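You operate a simulated robot arm through the tools that you are given. There is no shell and no other tool.

The job below is to be done with a simulated robot arm. You get a single attempt, and the scene is never put back.

JOB
Scrub the wax marks off the grey glove with soda paste and lay it on the wire rack.
Fine: use the purple scrub brush and put it back; lid back on the soda tin; glove flat by the blue clip, cuff to the rail. Set down upright: purple scrub brush. What is to be rubbed or washed off counts as gone when no trace of it is left.

The check looks at the end state, three seconds after you hand in, the way a careful person would. Anything else that was tipped, shoved, dropped, spilled or broken makes it a failure. Lids that push on must go on centred and level and be pressed home; caps that screw on are set level and turned clockwise until they are tight.

ROBOT AND FRAMES
A 6-joint arm with a two-finger gripper, fixed in place. Base frame: the origin is on the floor under the middle of its stand, x ahead of it, y to its left, z up; the work surface is at about z = 0.78. Readings come in m, rad, newtons and seconds.
It reaches about 1.572 m from its shoulder. Its first joint turns from -2.897 to 2.897 rad. Payload 2.45 kg.
Tool frame: the origin (TCP) lies between the finger pads and is the grasp point; the fingertips stand 0.02 m ahead of it; z points along the fingers, y is the line along which they close. The gripper opens to 0.14 m; its body begins 0.168 m behind the TCP.
Orientation is that of the tool frame in the base frame, as a unit quaternion [w, x, y, z]. With the fingers straight down and closing along the base's y, the tool's x points along the base's -x, its y along +y and its z along -z.

CONTROLS
- The arm moves only by the tool nudge_tool. Its argument "series" is a list of rows, each a list of 7 numbers: the shift along the base's x, y, z in units of 300 mm (1.0 is 300 mm), then the turn, a rotation vector about the base's x, y, z in units of 120 degrees (1.0 is 120 degrees), then the gripper command, from -1 (fully open) to 1 (shut), values between in proportion. In form: [[dx, dy, dz, wx, wy, wz, gripper], ...]. A call has 1 to 20 rows; each row is the pose to reach, as a shift and turn from the pose commanded when the call began. A call with a number of a shift or a turn outside -1 to 1 is refused whole. A row lasts 0.2 s, in which the tool goes at most 0.05 m and 0.15 rad; a call with a longer step from one row to the next is refused whole, and so is a gripper value outside its range. Where a pose cannot be reached the arm comes as near as it can. A force on the tool above 40 N (or 10 N above the force at the start of the call, whichever is more), or a blocked arm, ends the call early, and 0.2 s more pass. Each finger travels about 0.045 m/s and halts on what it meets, pressing with about 35 N; the grip force reading is that of the motor and also rises with nothing between the fingers. The clock runs only during rows and for 0.2 s after the last one: add rows that repeat a pose to give the fingers time. It gives the time, the measured TCP pose, the force on the tool (base axes), the opening and the grip force at its end, in the units of the frame above (readings bear some noise), with the torque about the TCP (base axes, N m) and any sound that the robot's microphone picked up, and new pictures: "show" is both (left out), scene, wrist or none.
- Cameras (640 x 400 px; columns grow to the right, rows downward): "scene" is fixed at [0.0482, 0.5139, 1.5796]; the picture's right is [-0.34, -0.94, 0.00], its down [-0.51, 0.18, -0.84] and it looks along [0.79, -0.29, -0.54] (base axes); focal length 317 px, centre (320, 200). "wrist" rides on the gripper at [0.078, 0.011, -0.209] in the tool frame; the picture's right is [-0.14, 0.99, 0.00], its down [-0.92, -0.13, -0.37] and it looks along [-0.37, -0.05, 0.93] (tool axes); focal length 280 px, centre (320, 200). There is no depth. A picture from a camera that has moved, and an enlarged one, comes with that camera's place and axes in the base frame and with its lens. The place of the scene camera against the robot may be out by one fixed shift of up to 0.025 m in any direction.
- zoom(camera, box): a new picture of the part [left, top, right, bottom] of that camera's present view, enlarged. It takes no simulated time.
- job_done(): hands the job in; it is judged then, once.

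Nothing tells you positions but the pictures and the camera data. Unless the task says otherwise, let go and move clear before handing in.

The tools are called after ">>>" as a command line: name --pt "numbers of a row" for each row, then --argument value for the rest, lists and objects as JSON in quotes. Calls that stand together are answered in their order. nudge_tool: Moves the arm, as the interface text tells. Its arguments: {"type":"object","properties":{"series":{"type":"array"},"show":{"type":"string","enum":["both","scene","wrist","none"]}},"required":["series"]} The other tools are called the same way: zoom (camera, box) takes an enlarged picture of a part of a camera's view; job_done () hands the job in.

At the start:

```text
time_s: 0.0
eef_pos: [0.8156, 0.0923, 1.0858]
ee_rot: [0.0, -0.001, 1.0, 0.0]
force: [0.4, -0.2, -0.7]
moment: [-0.02, 0.01, 0.01]
opening: 0.1401
grasp_force: 0.0
```

scene: 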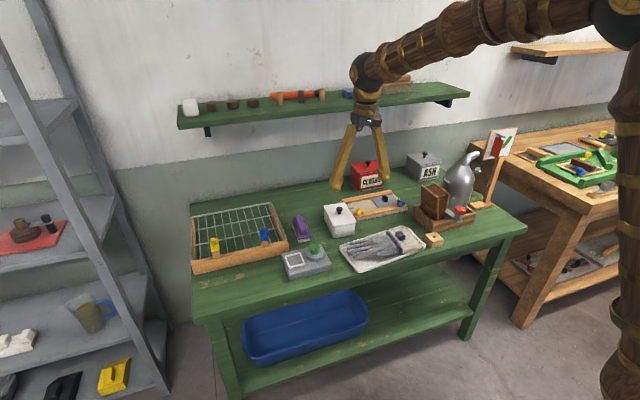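
wrist: 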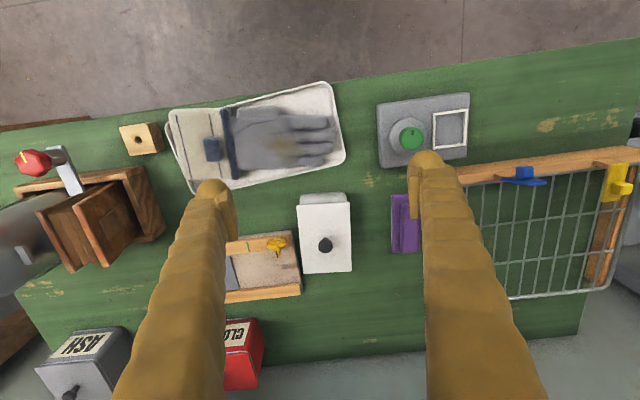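

I see a green bench holding a glove on a white tray, a white tin, a purple brush, a wire rack with blue and yellow clips, and some other tins. I'll look closer at each before moving anything.

>>> zoom --camera "scene" --box '[180, 180, 340, 280]'

>>> zoom --camera "scene" --box '[300, 170, 460, 280]'

>>> zoom --camera "scene" --box '[400, 120, 560, 240]'

>>> zoom --camera "wrist" --box '[160, 70, 360, 195]'

>>> zoom --camera "wrist" --box '[360, 80, 640, 300]'

>>> zoom --camera "wrist" --box '[180, 180, 380, 320]'

>>> zoom --camera "scene" --box '[170, 70, 470, 220]'

```text
4.00 times, centred on (260, 230) of scene
camera zoom: at [0.0482, 0.5139, 1.5796], right [-0.34, -0.94, 0.0], down [-0.51, 0.18, -0.84], along [0.79, -0.29, -0.54], focal length 1270 px, centre (560, 80)
```

zoom: 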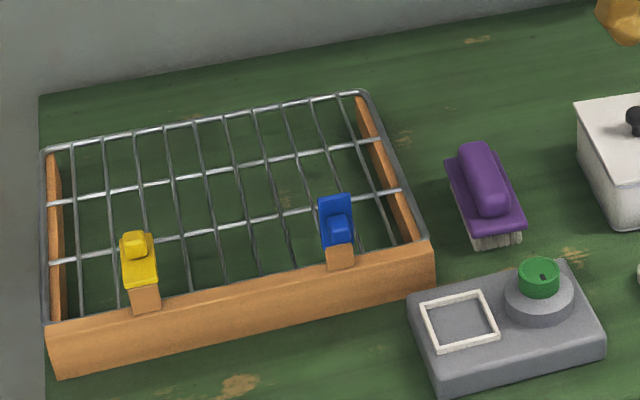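

```text
3.64 times, centred on (380, 225) of scene
camera zoom: at [0.0482, 0.5139, 1.5796], right [-0.34, -0.94, 0.0], down [-0.51, 0.18, -0.84], along [0.79, -0.29, -0.54], focal length 1154 px, centre (102, 109)
```

zoom: 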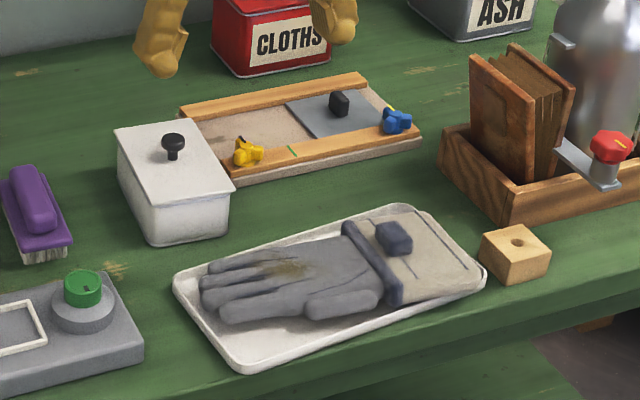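

```text
3.33 times, centred on (480, 180) of scene
camera zoom: at [0.0482, 0.5139, 1.5796], right [-0.34, -0.94, 0.0], down [-0.51, 0.18, -0.84], along [0.79, -0.29, -0.54], focal length 1058 px, centre (-213, 267)
```

zoom: 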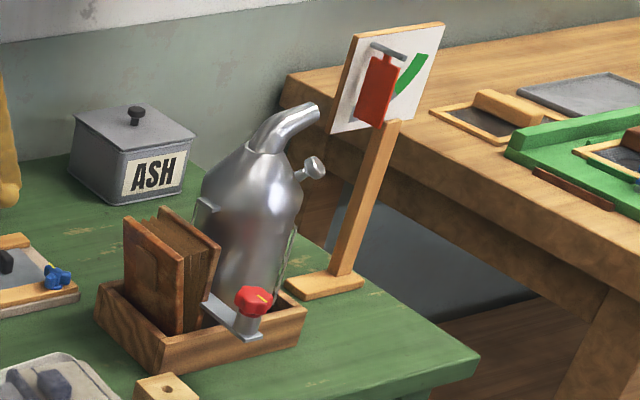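

```text
3.20 times, centred on (260, 132) of wrist
camera zoom: at [0.7373, 0.103, 1.2958], right [0.14, 0.99, 0.0], down [0.92, -0.13, 0.37], along [0.37, -0.05, -0.93], focal length 897 px, centre (512, 416)
```

zoom: 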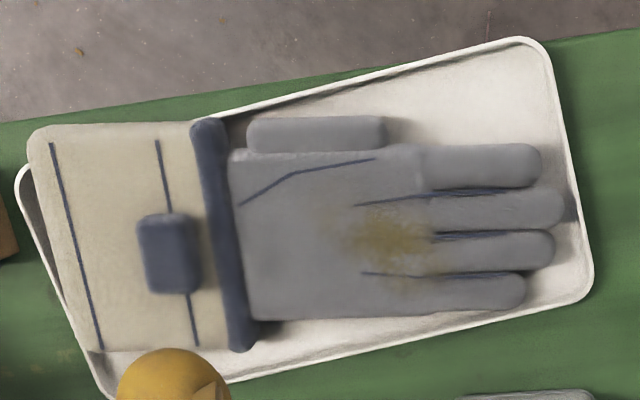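

```text
1.82 times, centred on (500, 190) of wrist
camera zoom: at [0.7373, 0.103, 1.2958], right [0.14, 0.99, 0.0], down [0.92, -0.13, 0.37], along [0.37, -0.05, -0.93], focal length 510 px, centre (-7, 218)
```

zoom: 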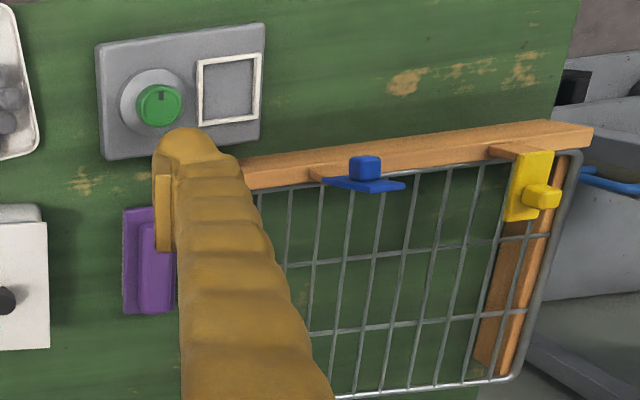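

```text
2.86 times, centred on (280, 250) of wrist
camera zoom: at [0.7373, 0.103, 1.2958], right [0.14, 0.99, 0.0], down [0.92, -0.13, 0.37], along [0.37, -0.05, -0.93], focal length 801 px, centre (434, 57)
```

zoom: 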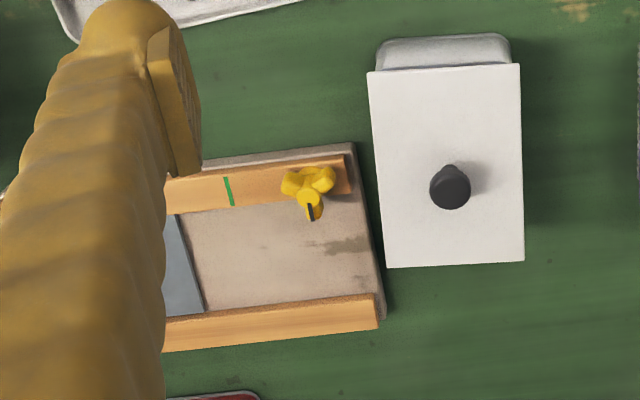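

```text
2.13 times, centred on (320, 145) of scene
camera zoom: at [0.0482, 0.5139, 1.5796], right [-0.34, -0.94, 0.0], down [-0.51, 0.18, -0.84], along [0.79, -0.29, -0.54], focal length 677 px, centre (320, 317)
```

zoom: 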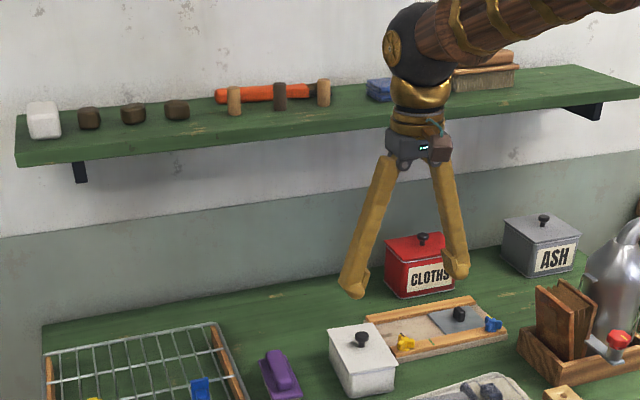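

The glove (about x 0.81, y −0.16..0.12) sits in a white tray with a brownish wax mark near (0.816, 0.02). The white tin is near (0.97, 0.08), the brush near (0.99, 0.22), and the rack is further left. I'll carry the wrist camera over the rack side to measure it.

>>> nudge_tool --pt "0 0.16 0 0 0 0 -1" --pt "0 0.32 0 0 0 0 -1" --pt "0 0.48 0 0 0 0 -1" --pt "0 0.64 0 0 0 0 -1" --pt "0 0.8 0 0 0 0 -1" --pt "0 0.8 0 0 0 0 -1" --show "both"

```text
time_s: 1.4
eef_pos: [0.8143, 0.3354, 1.0841]
ee_rot: [0.0, 0.001, 1.0, 0.0]
force: [-0.9, 0.6, 0.3]
moment: [-0.02, 0.02, 0.02]
opening: 0.1398
grasp_force: 0.1
camera wrist: at [0.7361, 0.345, 1.294], right [0.14, 0.99, 0.0], down [0.92, -0.13, 0.37], along [0.37, -0.05, -0.93], focal length 280 px, centre (320, 200)
```

scene: 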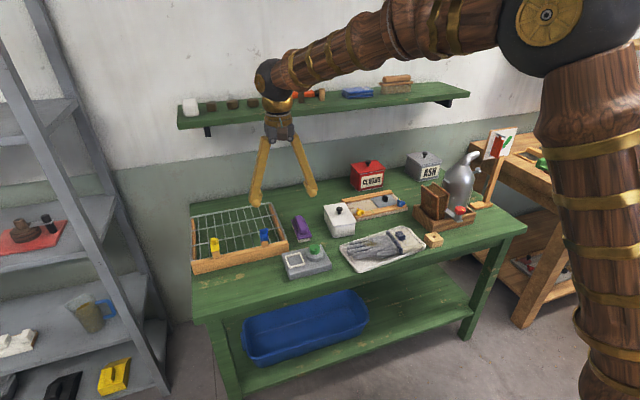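
wrist: 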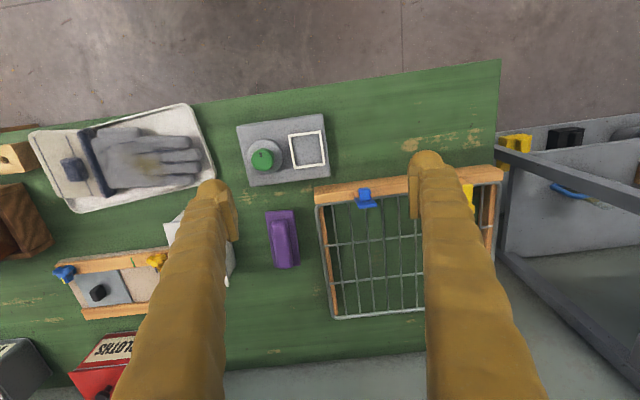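

>>> zoom --camera "wrist" --box '[220, 100, 380, 200]'

>>> zoom --camera "wrist" --box '[250, 170, 450, 330]'

>>> zoom --camera "wrist" --box '[0, 90, 240, 240]'

>>> zoom --camera "scene" --box '[170, 70, 470, 220]'

>>> zoom --camera "scene" --box '[320, 170, 420, 240]'

```text
4.00 times, centred on (300, 150) of wrist
camera zoom: at [0.7361, 0.345, 1.294], right [0.14, 0.99, 0.0], down [0.92, -0.13, 0.37], along [0.37, -0.05, -0.93], focal length 1122 px, centre (400, 400)
```

zoom: 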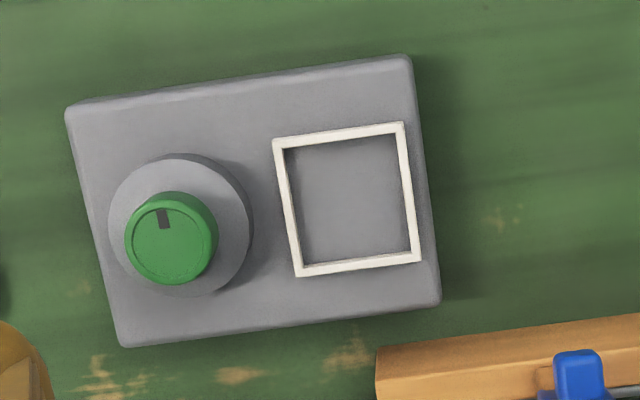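

```text
2.50 times, centred on (350, 250) of wrist
camera zoom: at [0.7361, 0.345, 1.294], right [0.14, 0.99, 0.0], down [0.92, -0.13, 0.37], along [0.37, -0.05, -0.93], focal length 701 px, centre (245, 75)
```

zoom: 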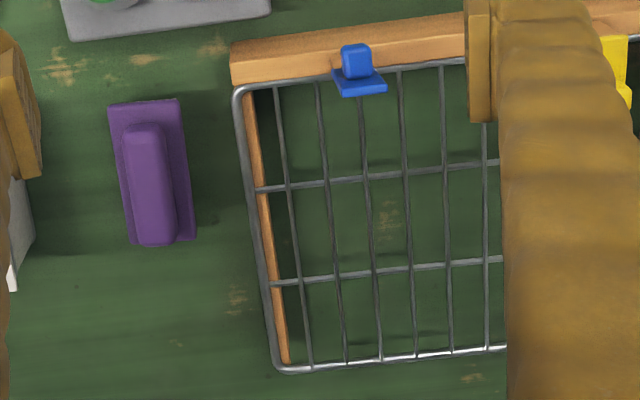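

```text
2.67 times, centred on (120, 165) of wrist
camera zoom: at [0.7361, 0.345, 1.294], right [0.14, 0.99, 0.0], down [0.92, -0.13, 0.37], along [0.37, -0.05, -0.93], focal length 748 px, centre (853, 293)
```

zoom: 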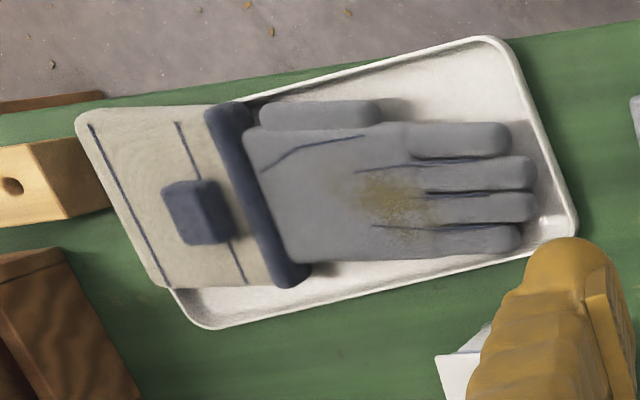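

```text
2.13 times, centred on (320, 145) of scene
camera zoom: at [0.0482, 0.5139, 1.5796], right [-0.34, -0.94, 0.0], down [-0.51, 0.18, -0.84], along [0.79, -0.29, -0.54], focal length 677 px, centre (320, 317)
```

zoom: 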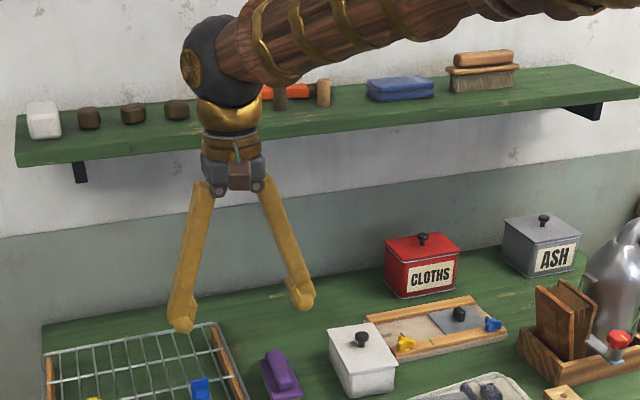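

```text
5.71 times, centred on (370, 205) of scene
camera zoom: at [0.0482, 0.5139, 1.5796], right [-0.34, -0.94, 0.0], down [-0.51, 0.18, -0.84], along [0.79, -0.29, -0.54], focal length 1814 px, centre (34, 171)
```

zoom: 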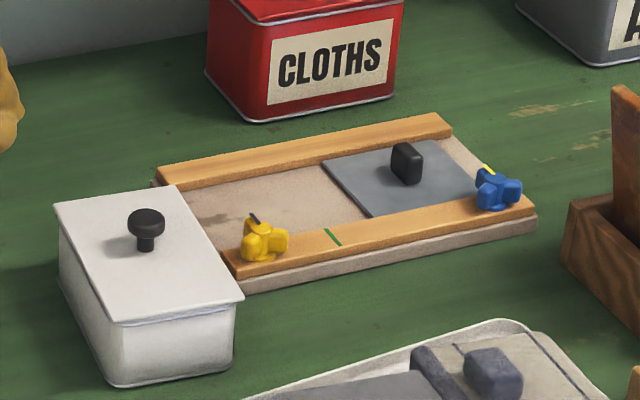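

The rack's rail runs along y at x≈0.905 with the blue clip near its right end. The brush centre is about (1.00, 0.236) and the tin about (0.98, 0.08). I'll move in over the brush and tin for a closer look.

>>> nudge_tool --pt "0.1 -0.1 -0.05 0 0 0 -1" --pt "0.2 -0.2 -0.1 0 0 0 -1" --pt "0.3 -0.3 -0.15 0 0 0 -1" --pt "0.4 -0.3 -0.2 0 0 0 -1" --pt "0.45 -0.3 -0.2 0 0 0 -1" --pt "0.45 -0.3 -0.2 0 0 0 -1" --show "both"

```text
time_s: 2.8
eef_pos: [0.9521, 0.243, 1.026]
ee_rot: [0.0, 0.0, 1.0, 0.0]
force: [0.6, 0.4, -0.6]
moment: [0.05, 0.01, -0.01]
opening: 0.1398
grasp_force: 0.0
camera wrist: at [0.8736, 0.2526, 1.2361], right [0.14, 0.99, 0.0], down [0.92, -0.13, 0.37], along [0.37, -0.05, -0.93], focal length 280 px, centre (320, 200)
```

scene: 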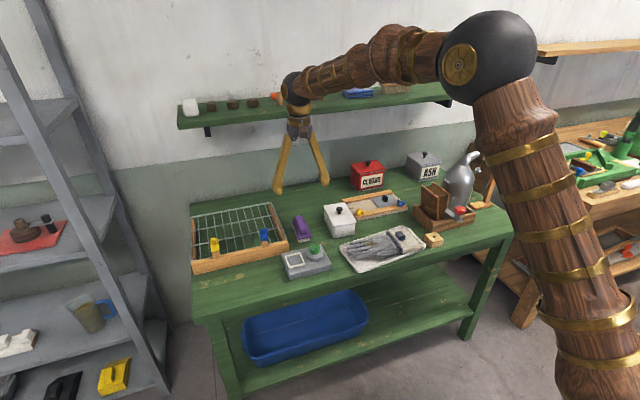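
wrist: 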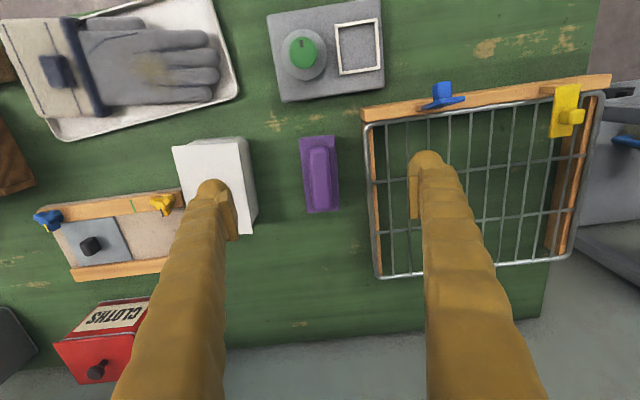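

>>> zoom --camera "wrist" --box '[270, 110, 398, 190]'

>>> zoom --camera "wrist" --box '[352, 70, 624, 240]'

>>> zoom --camera "wrist" --box '[0, 0, 240, 150]'

>>> zoom --camera "scene" --box '[260, 190, 420, 290]'

```text
5.00 times, centred on (334, 150) of wrist
camera zoom: at [0.8736, 0.2526, 1.2361], right [0.14, 0.99, 0.0], down [0.92, -0.13, 0.37], along [0.37, -0.05, -0.93], focal length 1402 px, centre (250, 450)
```

zoom: 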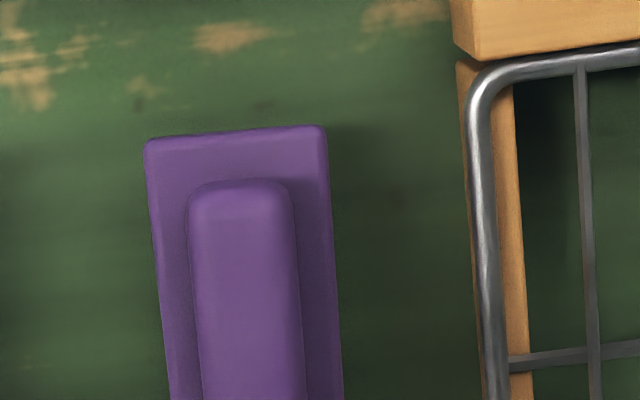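

```text
2.35 times, centred on (488, 155) of wrist
camera zoom: at [0.8736, 0.2526, 1.2361], right [0.14, 0.99, 0.0], down [0.92, -0.13, 0.37], along [0.37, -0.05, -0.93], focal length 660 px, centre (-75, 306)
```

zoom: 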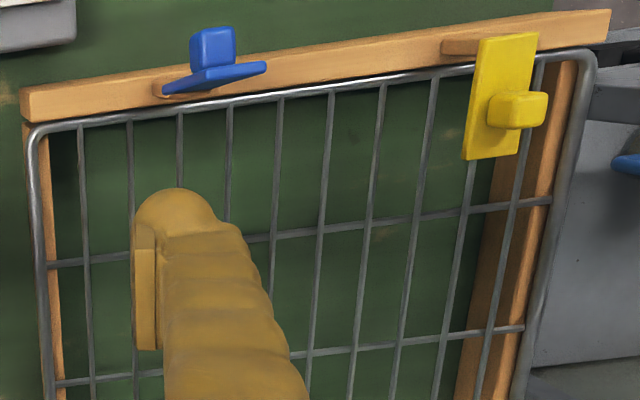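

```text
2.67 times, centred on (120, 75) of wrist
camera zoom: at [0.8736, 0.2526, 1.2361], right [0.14, 0.99, 0.0], down [0.92, -0.13, 0.37], along [0.37, -0.05, -0.93], focal length 748 px, centre (853, 533)
```

zoom: 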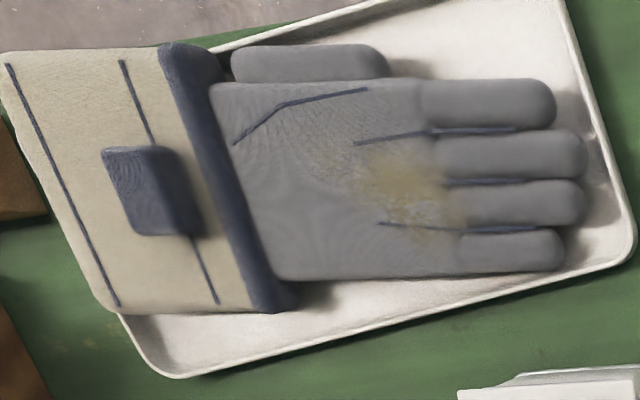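

```text
4.00 times, centred on (340, 240) of scene
camera zoom: at [0.0482, 0.5139, 1.5796], right [-0.34, -0.94, 0.0], down [-0.51, 0.18, -0.84], along [0.79, -0.29, -0.54], focal length 1270 px, centre (240, 40)
```

zoom: 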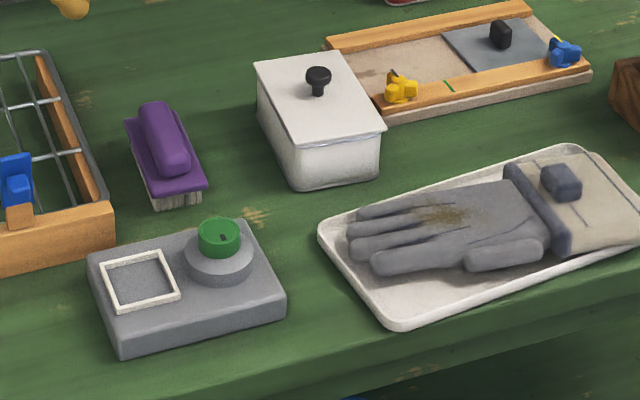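

The rack's wire grid is at z≈0.82, spanning x≈0.93–1.20, and the blue clip's flap stands upright at about (0.90, 0.39). Next I'll look straight at the white tin.

>>> nudge_tool --pt "0 -0.16 0 0 0 0 -1" --pt "0 -0.32 0 0 0 0 -1" --pt "0 -0.48 0 0 0 0 -1" --pt "0 -0.55 0 0 0 0 -1" --pt "0 -0.55 0 0 0 0 -1" --show "wrist"

```text
time_s: 4.0
eef_pos: [0.9517, 0.0784, 1.0249]
ee_rot: [0.0, 0.0, 1.0, 0.0]
force: [0.2, -0.2, 0.0]
moment: [0.02, -0.02, -0.03]
opening: 0.14
grasp_force: 0.1
camera wrist: at [0.8731, 0.0882, 1.2356], right [0.14, 0.99, 0.0], down [0.92, -0.13, 0.37], along [0.37, -0.05, -0.93], focal length 280 px, centre (320, 200)
```

wrist: 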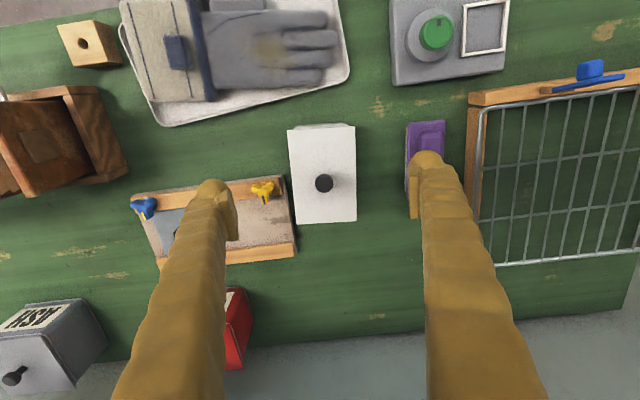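

>>> zoom --camera "wrist" --box '[260, 110, 388, 230]'

>>> zoom --camera "wrist" --box '[100, 0, 356, 130]'

>>> zoom --camera "wrist" --box '[384, 0, 640, 160]'

```text
3.33 times, centred on (324, 170) of wrist
camera zoom: at [0.8731, 0.0882, 1.2356], right [0.14, 0.99, 0.0], down [0.92, -0.13, 0.37], along [0.37, -0.05, -0.93], focal length 935 px, centre (307, 300)
```

zoom: 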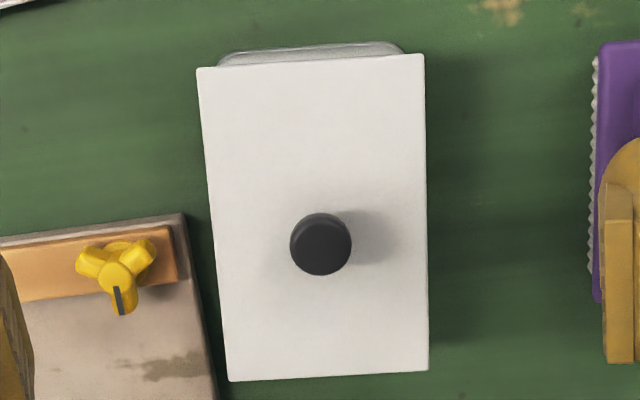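

```text
2.50 times, centred on (228, 65) of wrist
camera zoom: at [0.8731, 0.0882, 1.2356], right [0.14, 0.99, 0.0], down [0.92, -0.13, 0.37], along [0.37, -0.05, -0.93], focal length 701 px, centre (550, 538)
```

zoom: 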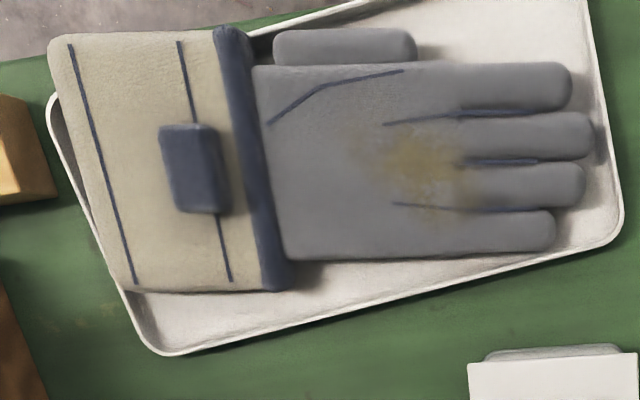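

```text
2.50 times, centred on (512, 80) of wrist
camera zoom: at [0.8731, 0.0882, 1.2356], right [0.14, 0.99, 0.0], down [0.92, -0.13, 0.37], along [0.37, -0.05, -0.93], focal length 701 px, centre (-160, 500)
```

zoom: 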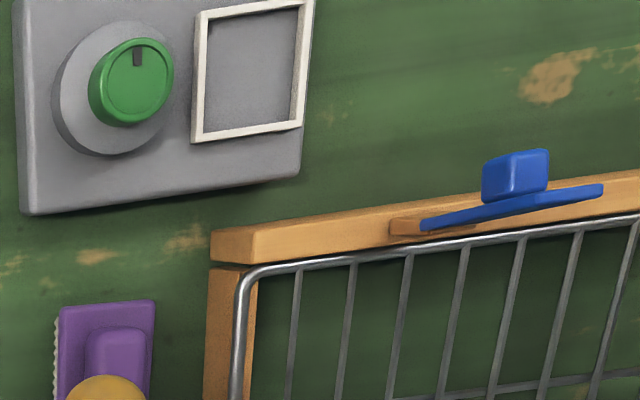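

The white lid's top is at z≈0.843 and its knob at about (0.995, 0.0765), top z≈0.864. I'll come over the knob with the fingers partly closed and check alignment.

>>> nudge_tool --pt "0.08 0 0 0 0 0 -0.6" --pt "0.148 0 -0.05 0 0 0 -0.3" --pt "0.148 0 -0.15 0 0 0 0" --pt "0.148 0 -0.25 0 0 0 0.1" --pt "0.148 0 -0.3 0 0 0 0.2" --pt "0.148 0 -0.3 0 0 0 0.2" --pt "0.148 0 -0.3 0 0 0 0.2" --show "both"

```text
time_s: 5.6
eef_pos: [0.9945, 0.0766, 0.9374]
ee_rot: [0.0, -0.001, 1.0, 0.0]
force: [-0.6, -0.4, 0.1]
moment: [0.01, 0.0, 0.02]
opening: 0.0561
grasp_force: 0.1
camera wrist: at [0.9161, 0.0871, 1.1461], right [0.14, 0.99, 0.0], down [0.92, -0.13, 0.37], along [0.37, -0.05, -0.93], focal length 280 px, centre (320, 200)
```

scene: 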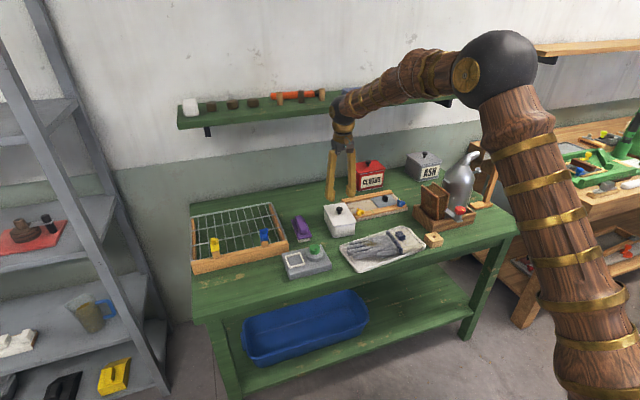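
wrist: 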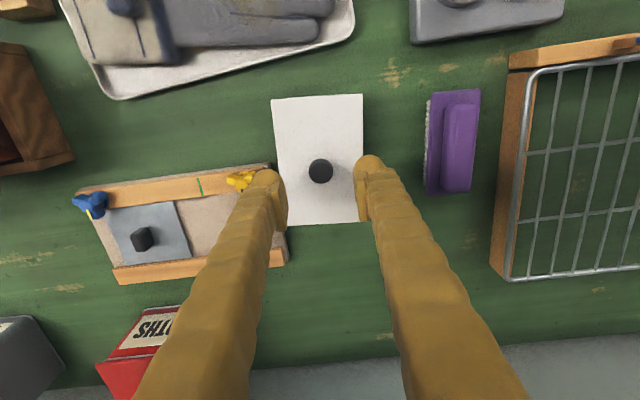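

Alignment matches prediction: the knob lies exactly between the fingers. Lowering to the knob and closing on it.

>>> nudge_tool --pt "0 0 -0.1 0 0 0 0.2" --pt "0 0 -0.18 0 0 0 0.2" --pt "0 0 -0.226 0 0 0 0.2" --pt "0 0 -0.226 0 0 0 0.2" --pt "0 0 -0.226 0 0 0 0.6" --pt "0 0 -0.226 0 0 0 1" --pt "0 0 -0.226 0 0 0 1" --pt "0 0 -0.226 0 0 0 1" --show "both"

```text
time_s: 7.4
eef_pos: [0.9943, 0.077, 0.8694]
ee_rot: [0.0, 0.001, 1.0, 0.001]
force: [0.6, 0.5, -0.4]
moment: [0.01, -0.03, -0.01]
opening: 0.0236
grasp_force: 35.0
heard: snap
camera wrist: at [0.9162, 0.0871, 1.0786], right [0.14, 0.99, 0.0], down [0.92, -0.13, 0.37], along [0.36, -0.05, -0.93], focal length 280 px, centre (320, 200)
```

scene: 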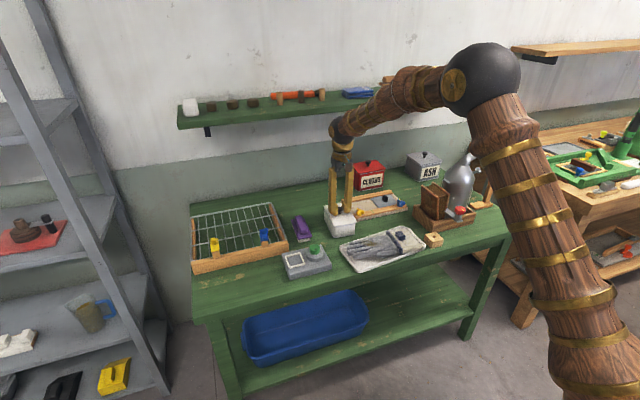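
wrist: 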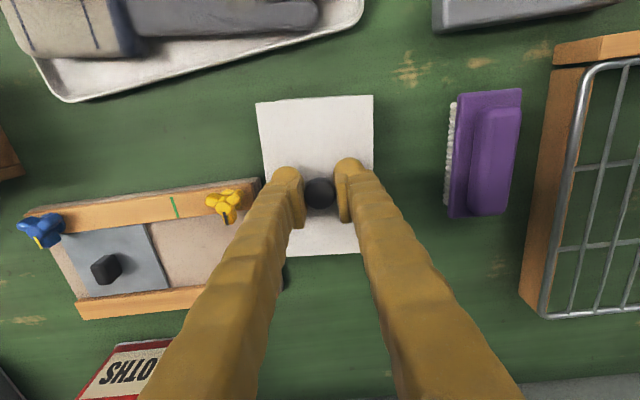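

I hold the knob (opening 0.024) and heard a snap, so I'll zoom to check and then lift gently.

>>> zoom --camera "wrist" --box '[240, 80, 400, 280]'

>>> zoom --camera "scene" --box '[300, 160, 400, 250]'

>>> nudge_tool --pt "0 0 0.02 0 0 0 1" --pt "0 0 0.04 0 0 0 1" --pt "0 0 0.06 0 0 0 1" --pt "0 0 0.1 0 0 0 1" --pt "0 0 0.14 0 0 0 1" --pt "0 0 0.2 0 0 0 1" --show "both"

```text
2.00 times, centred on (320, 180) of wrist
camera zoom: at [0.9162, 0.0871, 1.0786], right [0.14, 0.99, 0.0], down [0.92, -0.13, 0.37], along [0.36, -0.05, -0.93], focal length 561 px, centre (320, 240)
```

zoom: 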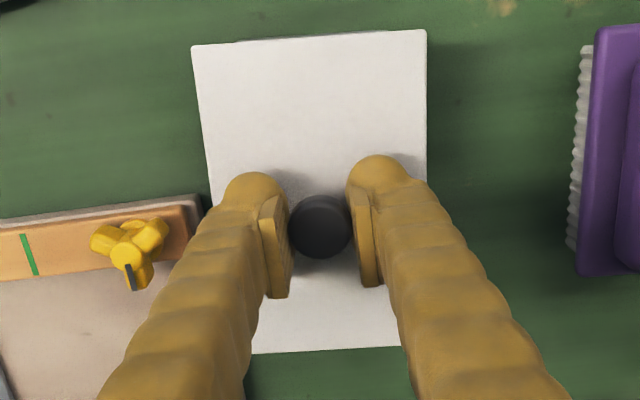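

```text
4.44 times, centred on (350, 205) of scene
camera zoom: at [0.0482, 0.5139, 1.5796], right [-0.34, -0.94, 0.0], down [-0.51, 0.18, -0.84], along [0.79, -0.29, -0.54], focal length 1411 px, centre (187, 178)
```

zoom: 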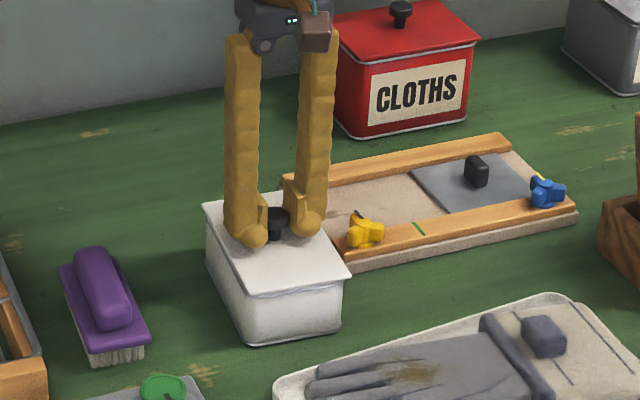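

```text
time_s: 8.8
eef_pos: [0.9945, 0.0777, 0.9293]
ee_rot: [0.0, 0.0, 1.0, 0.0]
force: [0.2, 0.0, -1.2]
moment: [-0.01, -0.04, -0.01]
opening: 0.0232
grasp_force: 34.9
camera wrist: at [0.917, 0.088, 1.1383], right [0.14, 0.99, 0.0], down [0.92, -0.13, 0.37], along [0.37, -0.05, -0.93], focal length 280 px, centre (320, 200)
```

scene: 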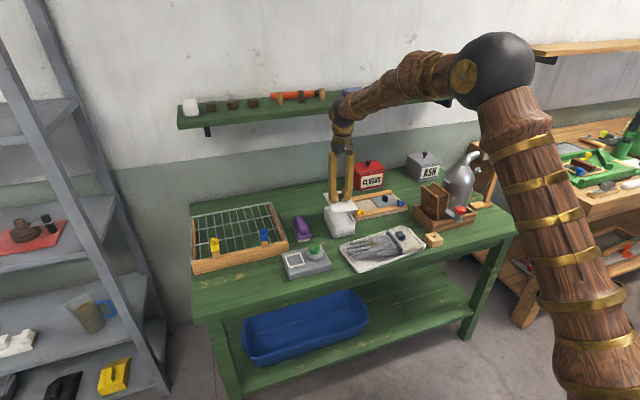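
wrist: 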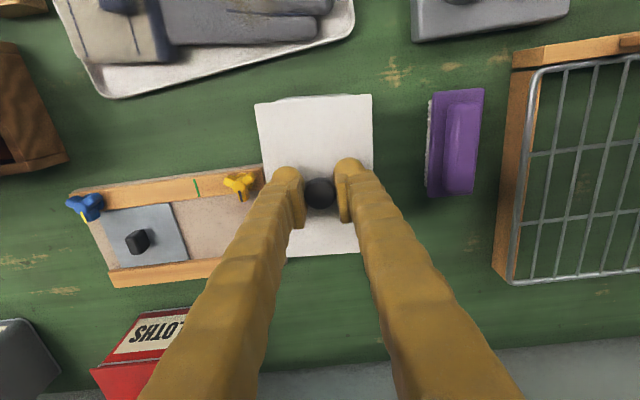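

The lid came away cleanly and the tin stayed put. I'll raise it, turn it a quarter and carry it to the clear bench area in front of the rack (about 0.81, 0.45).

>>> nudge_tool --pt "0 0 0.155 0 0 0 1" --pt "0 0 0.31 0 0 0 1" --pt "-0.03 0.06 0.31 0 0 -0.071 1" --pt "-0.06 0.12 0.31 0 0 -0.142 1" --pt "-0.09 0.18 0.31 0 0 -0.213 1" --pt "-0.12 0.24 0.31 0 0 -0.284 1" --pt "-0.15 0.3 0.31 0 0 -0.355 1" --pt "-0.18 0.36 0.31 0 0 -0.426 1" --pt "-0.21 0.42 0.31 0 0 -0.497 1" --pt "-0.24 0.48 0.31 0 0 -0.568 1" --pt "-0.27 0.54 0.31 0 0 -0.639 1" --pt "-0.3 0.6 0.31 0 0 -0.71 1" --show "none"

>>> nudge_tool --pt "-0.06 0.13 0 0 0 0 1" --pt "-0.12 0.26 0 0 0 0 1" --pt "-0.18 0.39 0 0 0 0 1" --pt "-0.24 0.52 0 0 0 0 1" --pt "-0.317 0.642 0 0 0 0 1" --pt "-0.317 0.642 0 0 0 0 1" --show "both"

```text
time_s: 11.4
eef_pos: [0.9044, 0.2576, 1.0219]
ee_rot: [0.001, 0.677, 0.736, 0.0]
force: [0.4, 0.0, -1.3]
moment: [0.01, 0.0, 0.0]
opening: 0.0234
grasp_force: 34.8
```

```text
time_s: 12.8
eef_pos: [0.8123, 0.452, 1.0243]
ee_rot: [-0.001, 0.677, 0.736, 0.0]
force: [0.5, 0.2, 0.0]
moment: [0.01, 0.01, 0.01]
opening: 0.0234
grasp_force: 34.9
camera wrist: at [0.8171, 0.5302, 1.2343], right [1.0, -0.05, 0.0], down [-0.05, -0.93, 0.37], along [-0.02, -0.37, -0.93], focal length 280 px, centre (320, 200)
```

scene: 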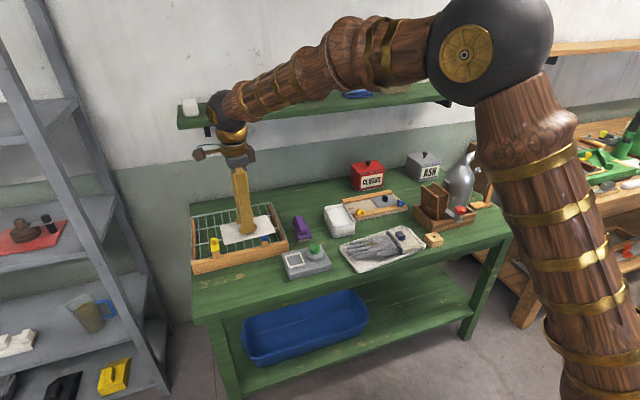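
wrist: 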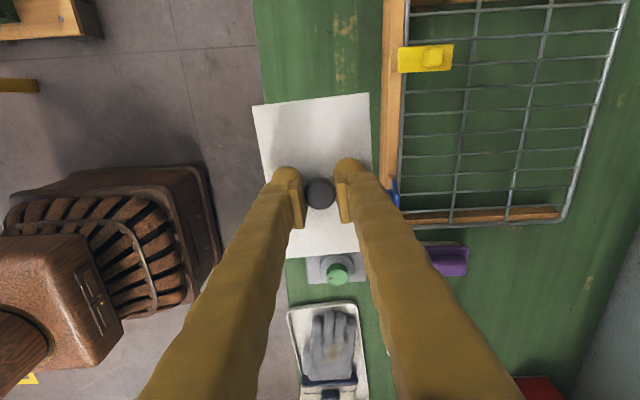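

The lid hangs over clear bench, between the front edge (x≈0.72) and the rack rail (x≈0.90). Lowering most of the way, then by small steps to contact.

>>> nudge_tool --pt "0 0 -0.15 0 0 0 1" --pt "0 0 -0.3 0 0 0 1" --pt "0 0 -0.45 0 0 0 1" --pt "0 0 -0.55 0 0 0 1" --pt "0 0 -0.6 0 0 0 1" --pt "0 0 -0.6 0 0 0 1" --show "both"

```text
time_s: 14.2
eef_pos: [0.8097, 0.4511, 0.8402]
ee_rot: [0.0, 0.677, 0.736, 0.0]
force: [0.5, 0.7, -0.3]
moment: [0.0, 0.0, 0.0]
opening: 0.0236
grasp_force: 35.2
camera wrist: at [0.8149, 0.529, 1.0509], right [1.0, -0.05, 0.0], down [-0.05, -0.93, 0.37], along [-0.02, -0.37, -0.93], focal length 280 px, centre (320, 200)
```

scene: 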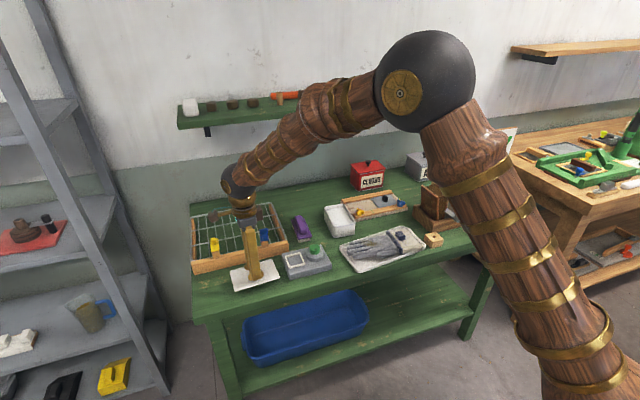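
wrist: 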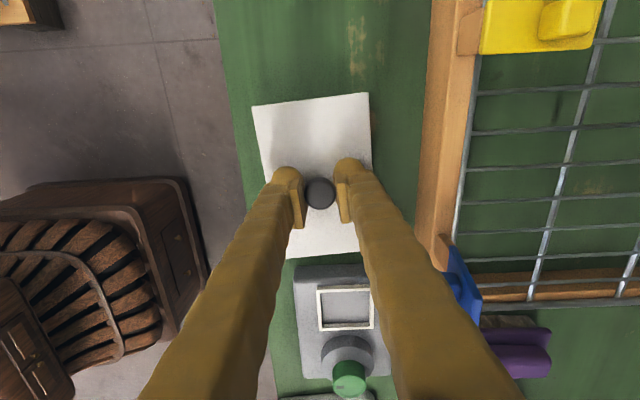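

>>> nudge_tool --pt "0 0 -0.01 0 0 0 1" --pt "0 0 -0.02 0 0 0 1" --pt "0 0 -0.03 0 0 0 1" --pt "0 0 -0.04 0 0 0 1" --pt "0 0 -0.05 0 0 0 1" --show "none"

>>> zoom --camera "scene" --box '[200, 220, 320, 300]'

```text
time_s: 15.4
eef_pos: [0.8103, 0.4504, 0.8257]
ee_rot: [0.0, 0.677, 0.736, 0.0]
force: [-0.2, 0.6, -1.1]
moment: [-0.01, -0.05, 0.02]
opening: 0.0235
grasp_force: 34.9
```

```text
5.00 times, centred on (260, 260) of scene
camera zoom: at [0.0482, 0.5139, 1.5796], right [-0.34, -0.94, 0.0], down [-0.51, 0.18, -0.84], along [0.79, -0.29, -0.54], focal length 1587 px, centre (620, -100)
```

zoom: 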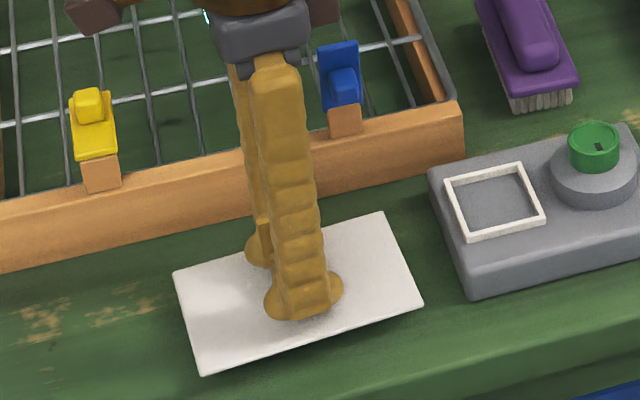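

>>> nudge_tool --pt "0 0 -0.007 0 0 0 1" --pt "0 0 -0.014 0 0 0 1" --pt "0 0 -0.021 0 0 0 1" --show "none"

```text
time_s: 16.2
eef_pos: [0.8093, 0.45, 0.8204]
ee_rot: [0.0, 0.677, 0.736, -0.001]
force: [0.7, -0.1, -1.4]
moment: [0.0, -0.01, 0.0]
opening: 0.0232
grasp_force: 35.5
```

>>> nudge_tool --pt "0 0 -0.007 0 0 0 1" --pt "0 0 -0.013 0 0 0 1" --show "none"

>>> zoom --camera "scene" --box '[200, 220, 320, 300]'

```text
time_s: 16.8
eef_pos: [0.8091, 0.4482, 0.817]
ee_rot: [-0.001, 0.677, 0.736, 0.0]
force: [-0.6, -0.5, -0.5]
moment: [-0.02, -0.01, -0.03]
opening: 0.0231
grasp_force: 35.2
```

```text
5.00 times, centred on (260, 260) of scene
camera zoom: at [0.0482, 0.5139, 1.5796], right [-0.34, -0.94, 0.0], down [-0.51, 0.18, -0.84], along [0.79, -0.29, -0.54], focal length 1587 px, centre (620, -100)
```

zoom: 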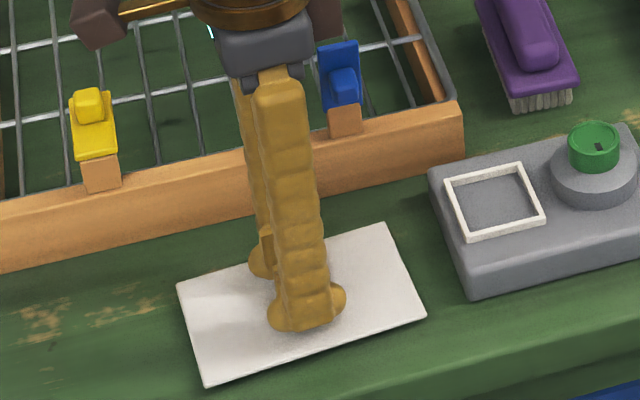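

>>> nudge_tool --pt "0 0 -0.007 0 0 0 1" --pt "0 0 -0.013 0 0 0 1" --show "none"

```text
time_s: 17.5
eef_pos: [0.8104, 0.45, 0.8144]
ee_rot: [0.001, 0.677, 0.736, 0.001]
force: [-0.3, -0.2, 6.6]
moment: [-0.03, 0.03, -0.03]
opening: 0.0235
grasp_force: 34.3
stopped in row 2: the force on the tool passed its limit at 42 N (the readings are from after the stop); the commanded pose is now the measured one
```

The lid rests on the bench now (contact at TCP z≈0.814). I'll let go and rise.

>>> nudge_tool --pt "0 0 0 0 0 0 0.6" --pt "0 0 0 0 0 0 0.3" --pt "0 0 0 0 0 0 0.2" --pt "0 0 0.1 0 0 0 0.2" --pt "0 0 0.25 0 0 0 0.2" --pt "0 0 0.4 0 0 0 0.2" --pt "0 0 0.55 0 0 0 0" --pt "0 0 0.7 0 0 0 -0.2" --show "both"

```text
time_s: 19.3
eef_pos: [0.8112, 0.4506, 1.0237]
ee_rot: [0.001, 0.677, 0.736, 0.001]
force: [1.1, 0.6, -0.4]
moment: [-0.02, -0.02, 0.02]
opening: 0.0842
grasp_force: 0.0
camera wrist: at [0.8158, 0.5285, 1.2335], right [1.0, -0.05, 0.0], down [-0.05, -0.93, 0.37], along [-0.02, -0.37, -0.93], focal length 280 px, centre (320, 200)
```

scene: 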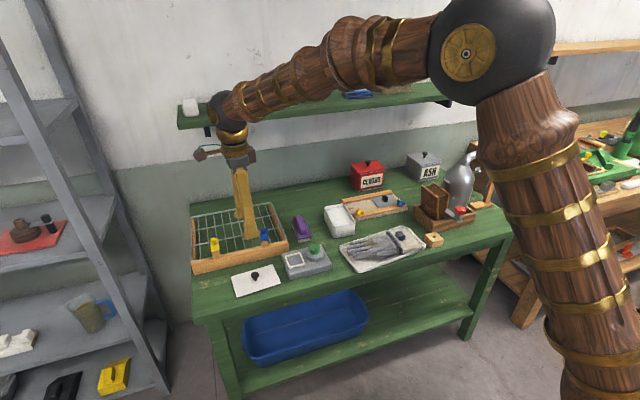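
wrist: 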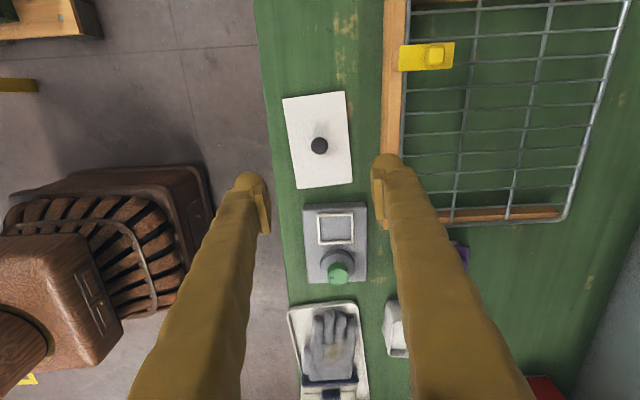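

The lid is resting flat on the bench. Now I'll turn back and look into the open tin and at the brush.

>>> nudge_tool --pt "0.05 -0.072 0 0 0 0.0676 -0.2" --pt "0.1 -0.144 0 0 0 0.1352 -0.2" --pt "0.15 -0.216 0 0 0 0.2028 -0.2" --pt "0.2 -0.288 0 0 0 0.2704 -0.2" --pt "0.25 -0.36 0 0 0 0.338 -0.2" --pt "0.3 -0.432 0 0 0 0.4056 -0.2" --pt "0.35 -0.504 0 0 0 0.4732 -0.2" --pt "0.4 -0.576 0 0 0 0.5408 -0.2" --pt "0.45 -0.648 0 0 0 0.6084 -0.2" --pt "0.5 -0.72 0 0 0 0.676 -0.2" --show "none"

>>> nudge_tool --pt "0 -0.15 0 0 0 0 -0.2" --pt "0 -0.3 0 0 0 0 -0.2" --pt "0 -0.45 0 0 0 0 -0.2" --pt "0 -0.45 0 0 0 0 -0.2" --show "both"

```text
time_s: 21.5
eef_pos: [0.9585, 0.2315, 1.025]
ee_rot: [0.0, 0.033, 0.999, 0.001]
force: [0.7, -0.6, 0.3]
moment: [-0.02, 0.02, 0.0]
opening: 0.0841
grasp_force: 0.1
```

```text
time_s: 22.5
eef_pos: [0.9593, 0.0979, 1.0267]
ee_rot: [0.0, 0.035, 0.999, 0.001]
force: [0.2, 0.3, -0.2]
moment: [-0.01, 0.0, -0.01]
opening: 0.0841
grasp_force: 0.2
camera wrist: at [0.8829, 0.1133, 1.2357], right [0.21, 0.98, 0.0], down [0.91, -0.19, 0.37], along [0.36, -0.07, -0.93], focal length 280 px, centre (320, 200)
```

scene: 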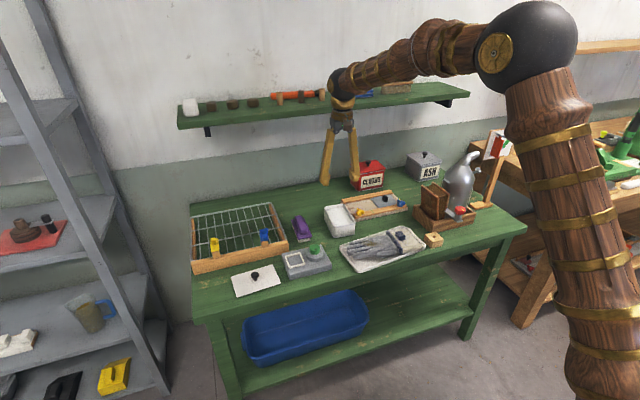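
wrist: 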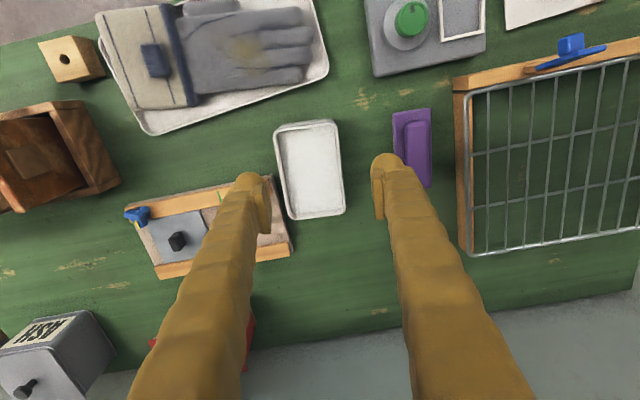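

>>> zoom --camera "wrist" --box '[260, 110, 356, 230]'

>>> zoom --camera "scene" --box '[290, 180, 370, 250]'

>>> zoom --camera "wrist" --box '[360, 90, 480, 200]'

```text
3.33 times, centred on (308, 170) of wrist
camera zoom: at [0.8829, 0.1133, 1.2357], right [0.21, 0.98, 0.0], down [0.91, -0.19, 0.37], along [0.36, -0.07, -0.93], focal length 935 px, centre (360, 300)
```

zoom: 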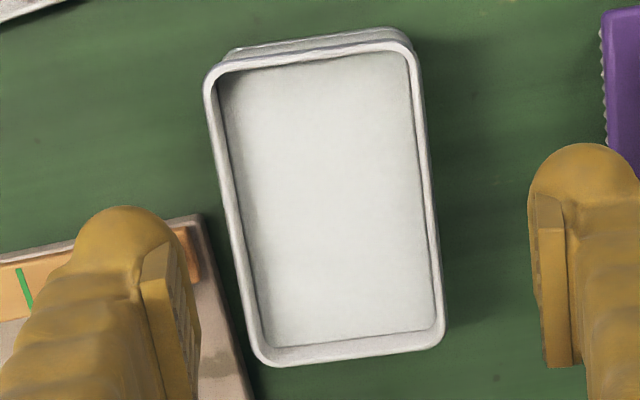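

```text
5.71 times, centred on (330, 215) of scene
camera zoom: at [0.0482, 0.5139, 1.5796], right [-0.34, -0.94, 0.0], down [-0.51, 0.18, -0.84], along [0.79, -0.29, -0.54], focal length 1814 px, centre (263, 114)
```

zoom: 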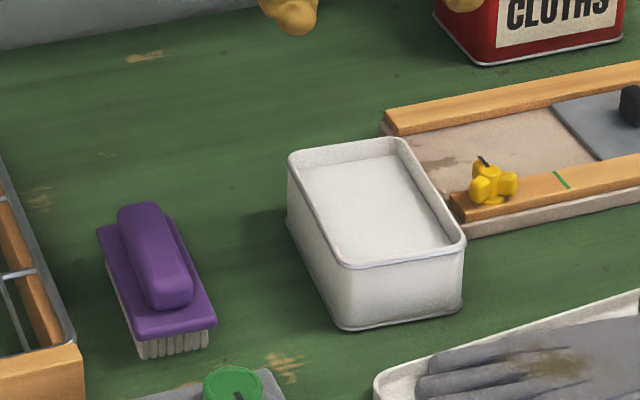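

```text
3.64 times, centred on (420, 145) of wrist
camera zoom: at [0.8829, 0.1133, 1.2357], right [0.21, 0.98, 0.0], down [0.91, -0.19, 0.37], along [0.36, -0.07, -0.93], focal length 1020 px, centre (-44, 400)
```

zoom: 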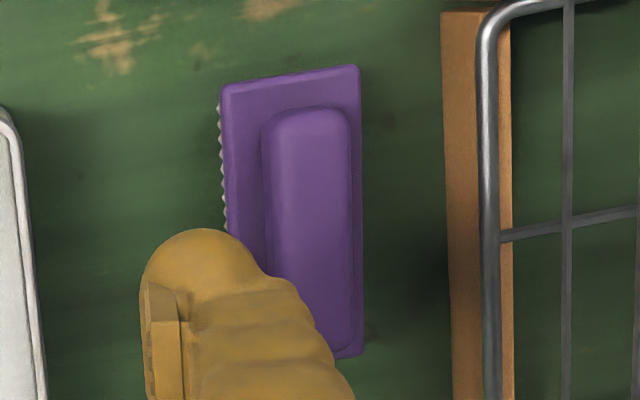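

The tin holds white paste just below the rim (rim inner about 0.122 × 0.076). Next I'll pick up the purple brush by its handle at (1.002, 0.2345).

>>> nudge_tool --pt "0.04 0.14 0 0 0 0 0" --pt "0.08 0.28 0 0 0 0 0.1" --pt "0.14 0.42 0 0 0 0 0.2" --pt "0.14 0.452 -0.13 0 0 0 0.2" --pt "0.14 0.452 -0.27 0 0 0 0.2" --pt "0.14 0.452 -0.315 0 0 0 0.2" --pt "0.14 0.452 -0.315 0 0 0 0.2" --show "both"

```text
time_s: 24.1
eef_pos: [1.0009, 0.2369, 0.9314]
ee_rot: [0.001, 0.036, 0.999, 0.001]
force: [0.7, -0.3, 0.0]
moment: [0.02, -0.01, -0.05]
opening: 0.0559
grasp_force: 0.1
camera wrist: at [0.9244, 0.2513, 1.141], right [0.21, 0.98, 0.0], down [0.91, -0.19, 0.37], along [0.36, -0.07, -0.93], focal length 280 px, centre (320, 200)
```

scene: 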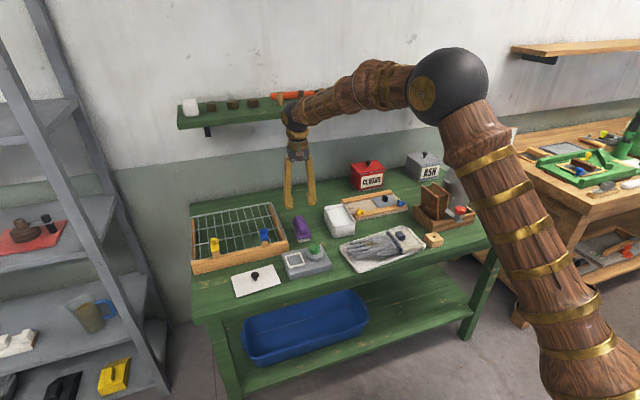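
wrist: 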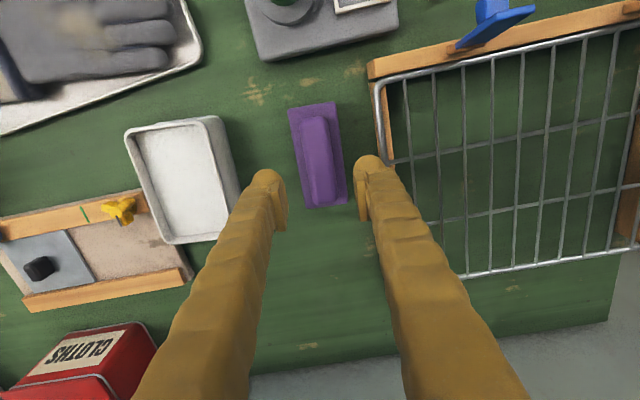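

>>> zoom --camera "wrist" --box '[256, 90, 384, 230]'

```text
2.86 times, centred on (320, 160) of wrist
camera zoom: at [0.9244, 0.2513, 1.141], right [0.21, 0.98, 0.0], down [0.91, -0.19, 0.37], along [0.36, -0.07, -0.93], focal length 801 px, centre (320, 314)
```

zoom: 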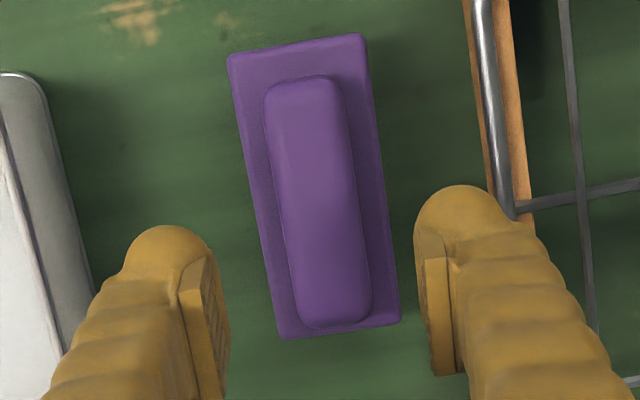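

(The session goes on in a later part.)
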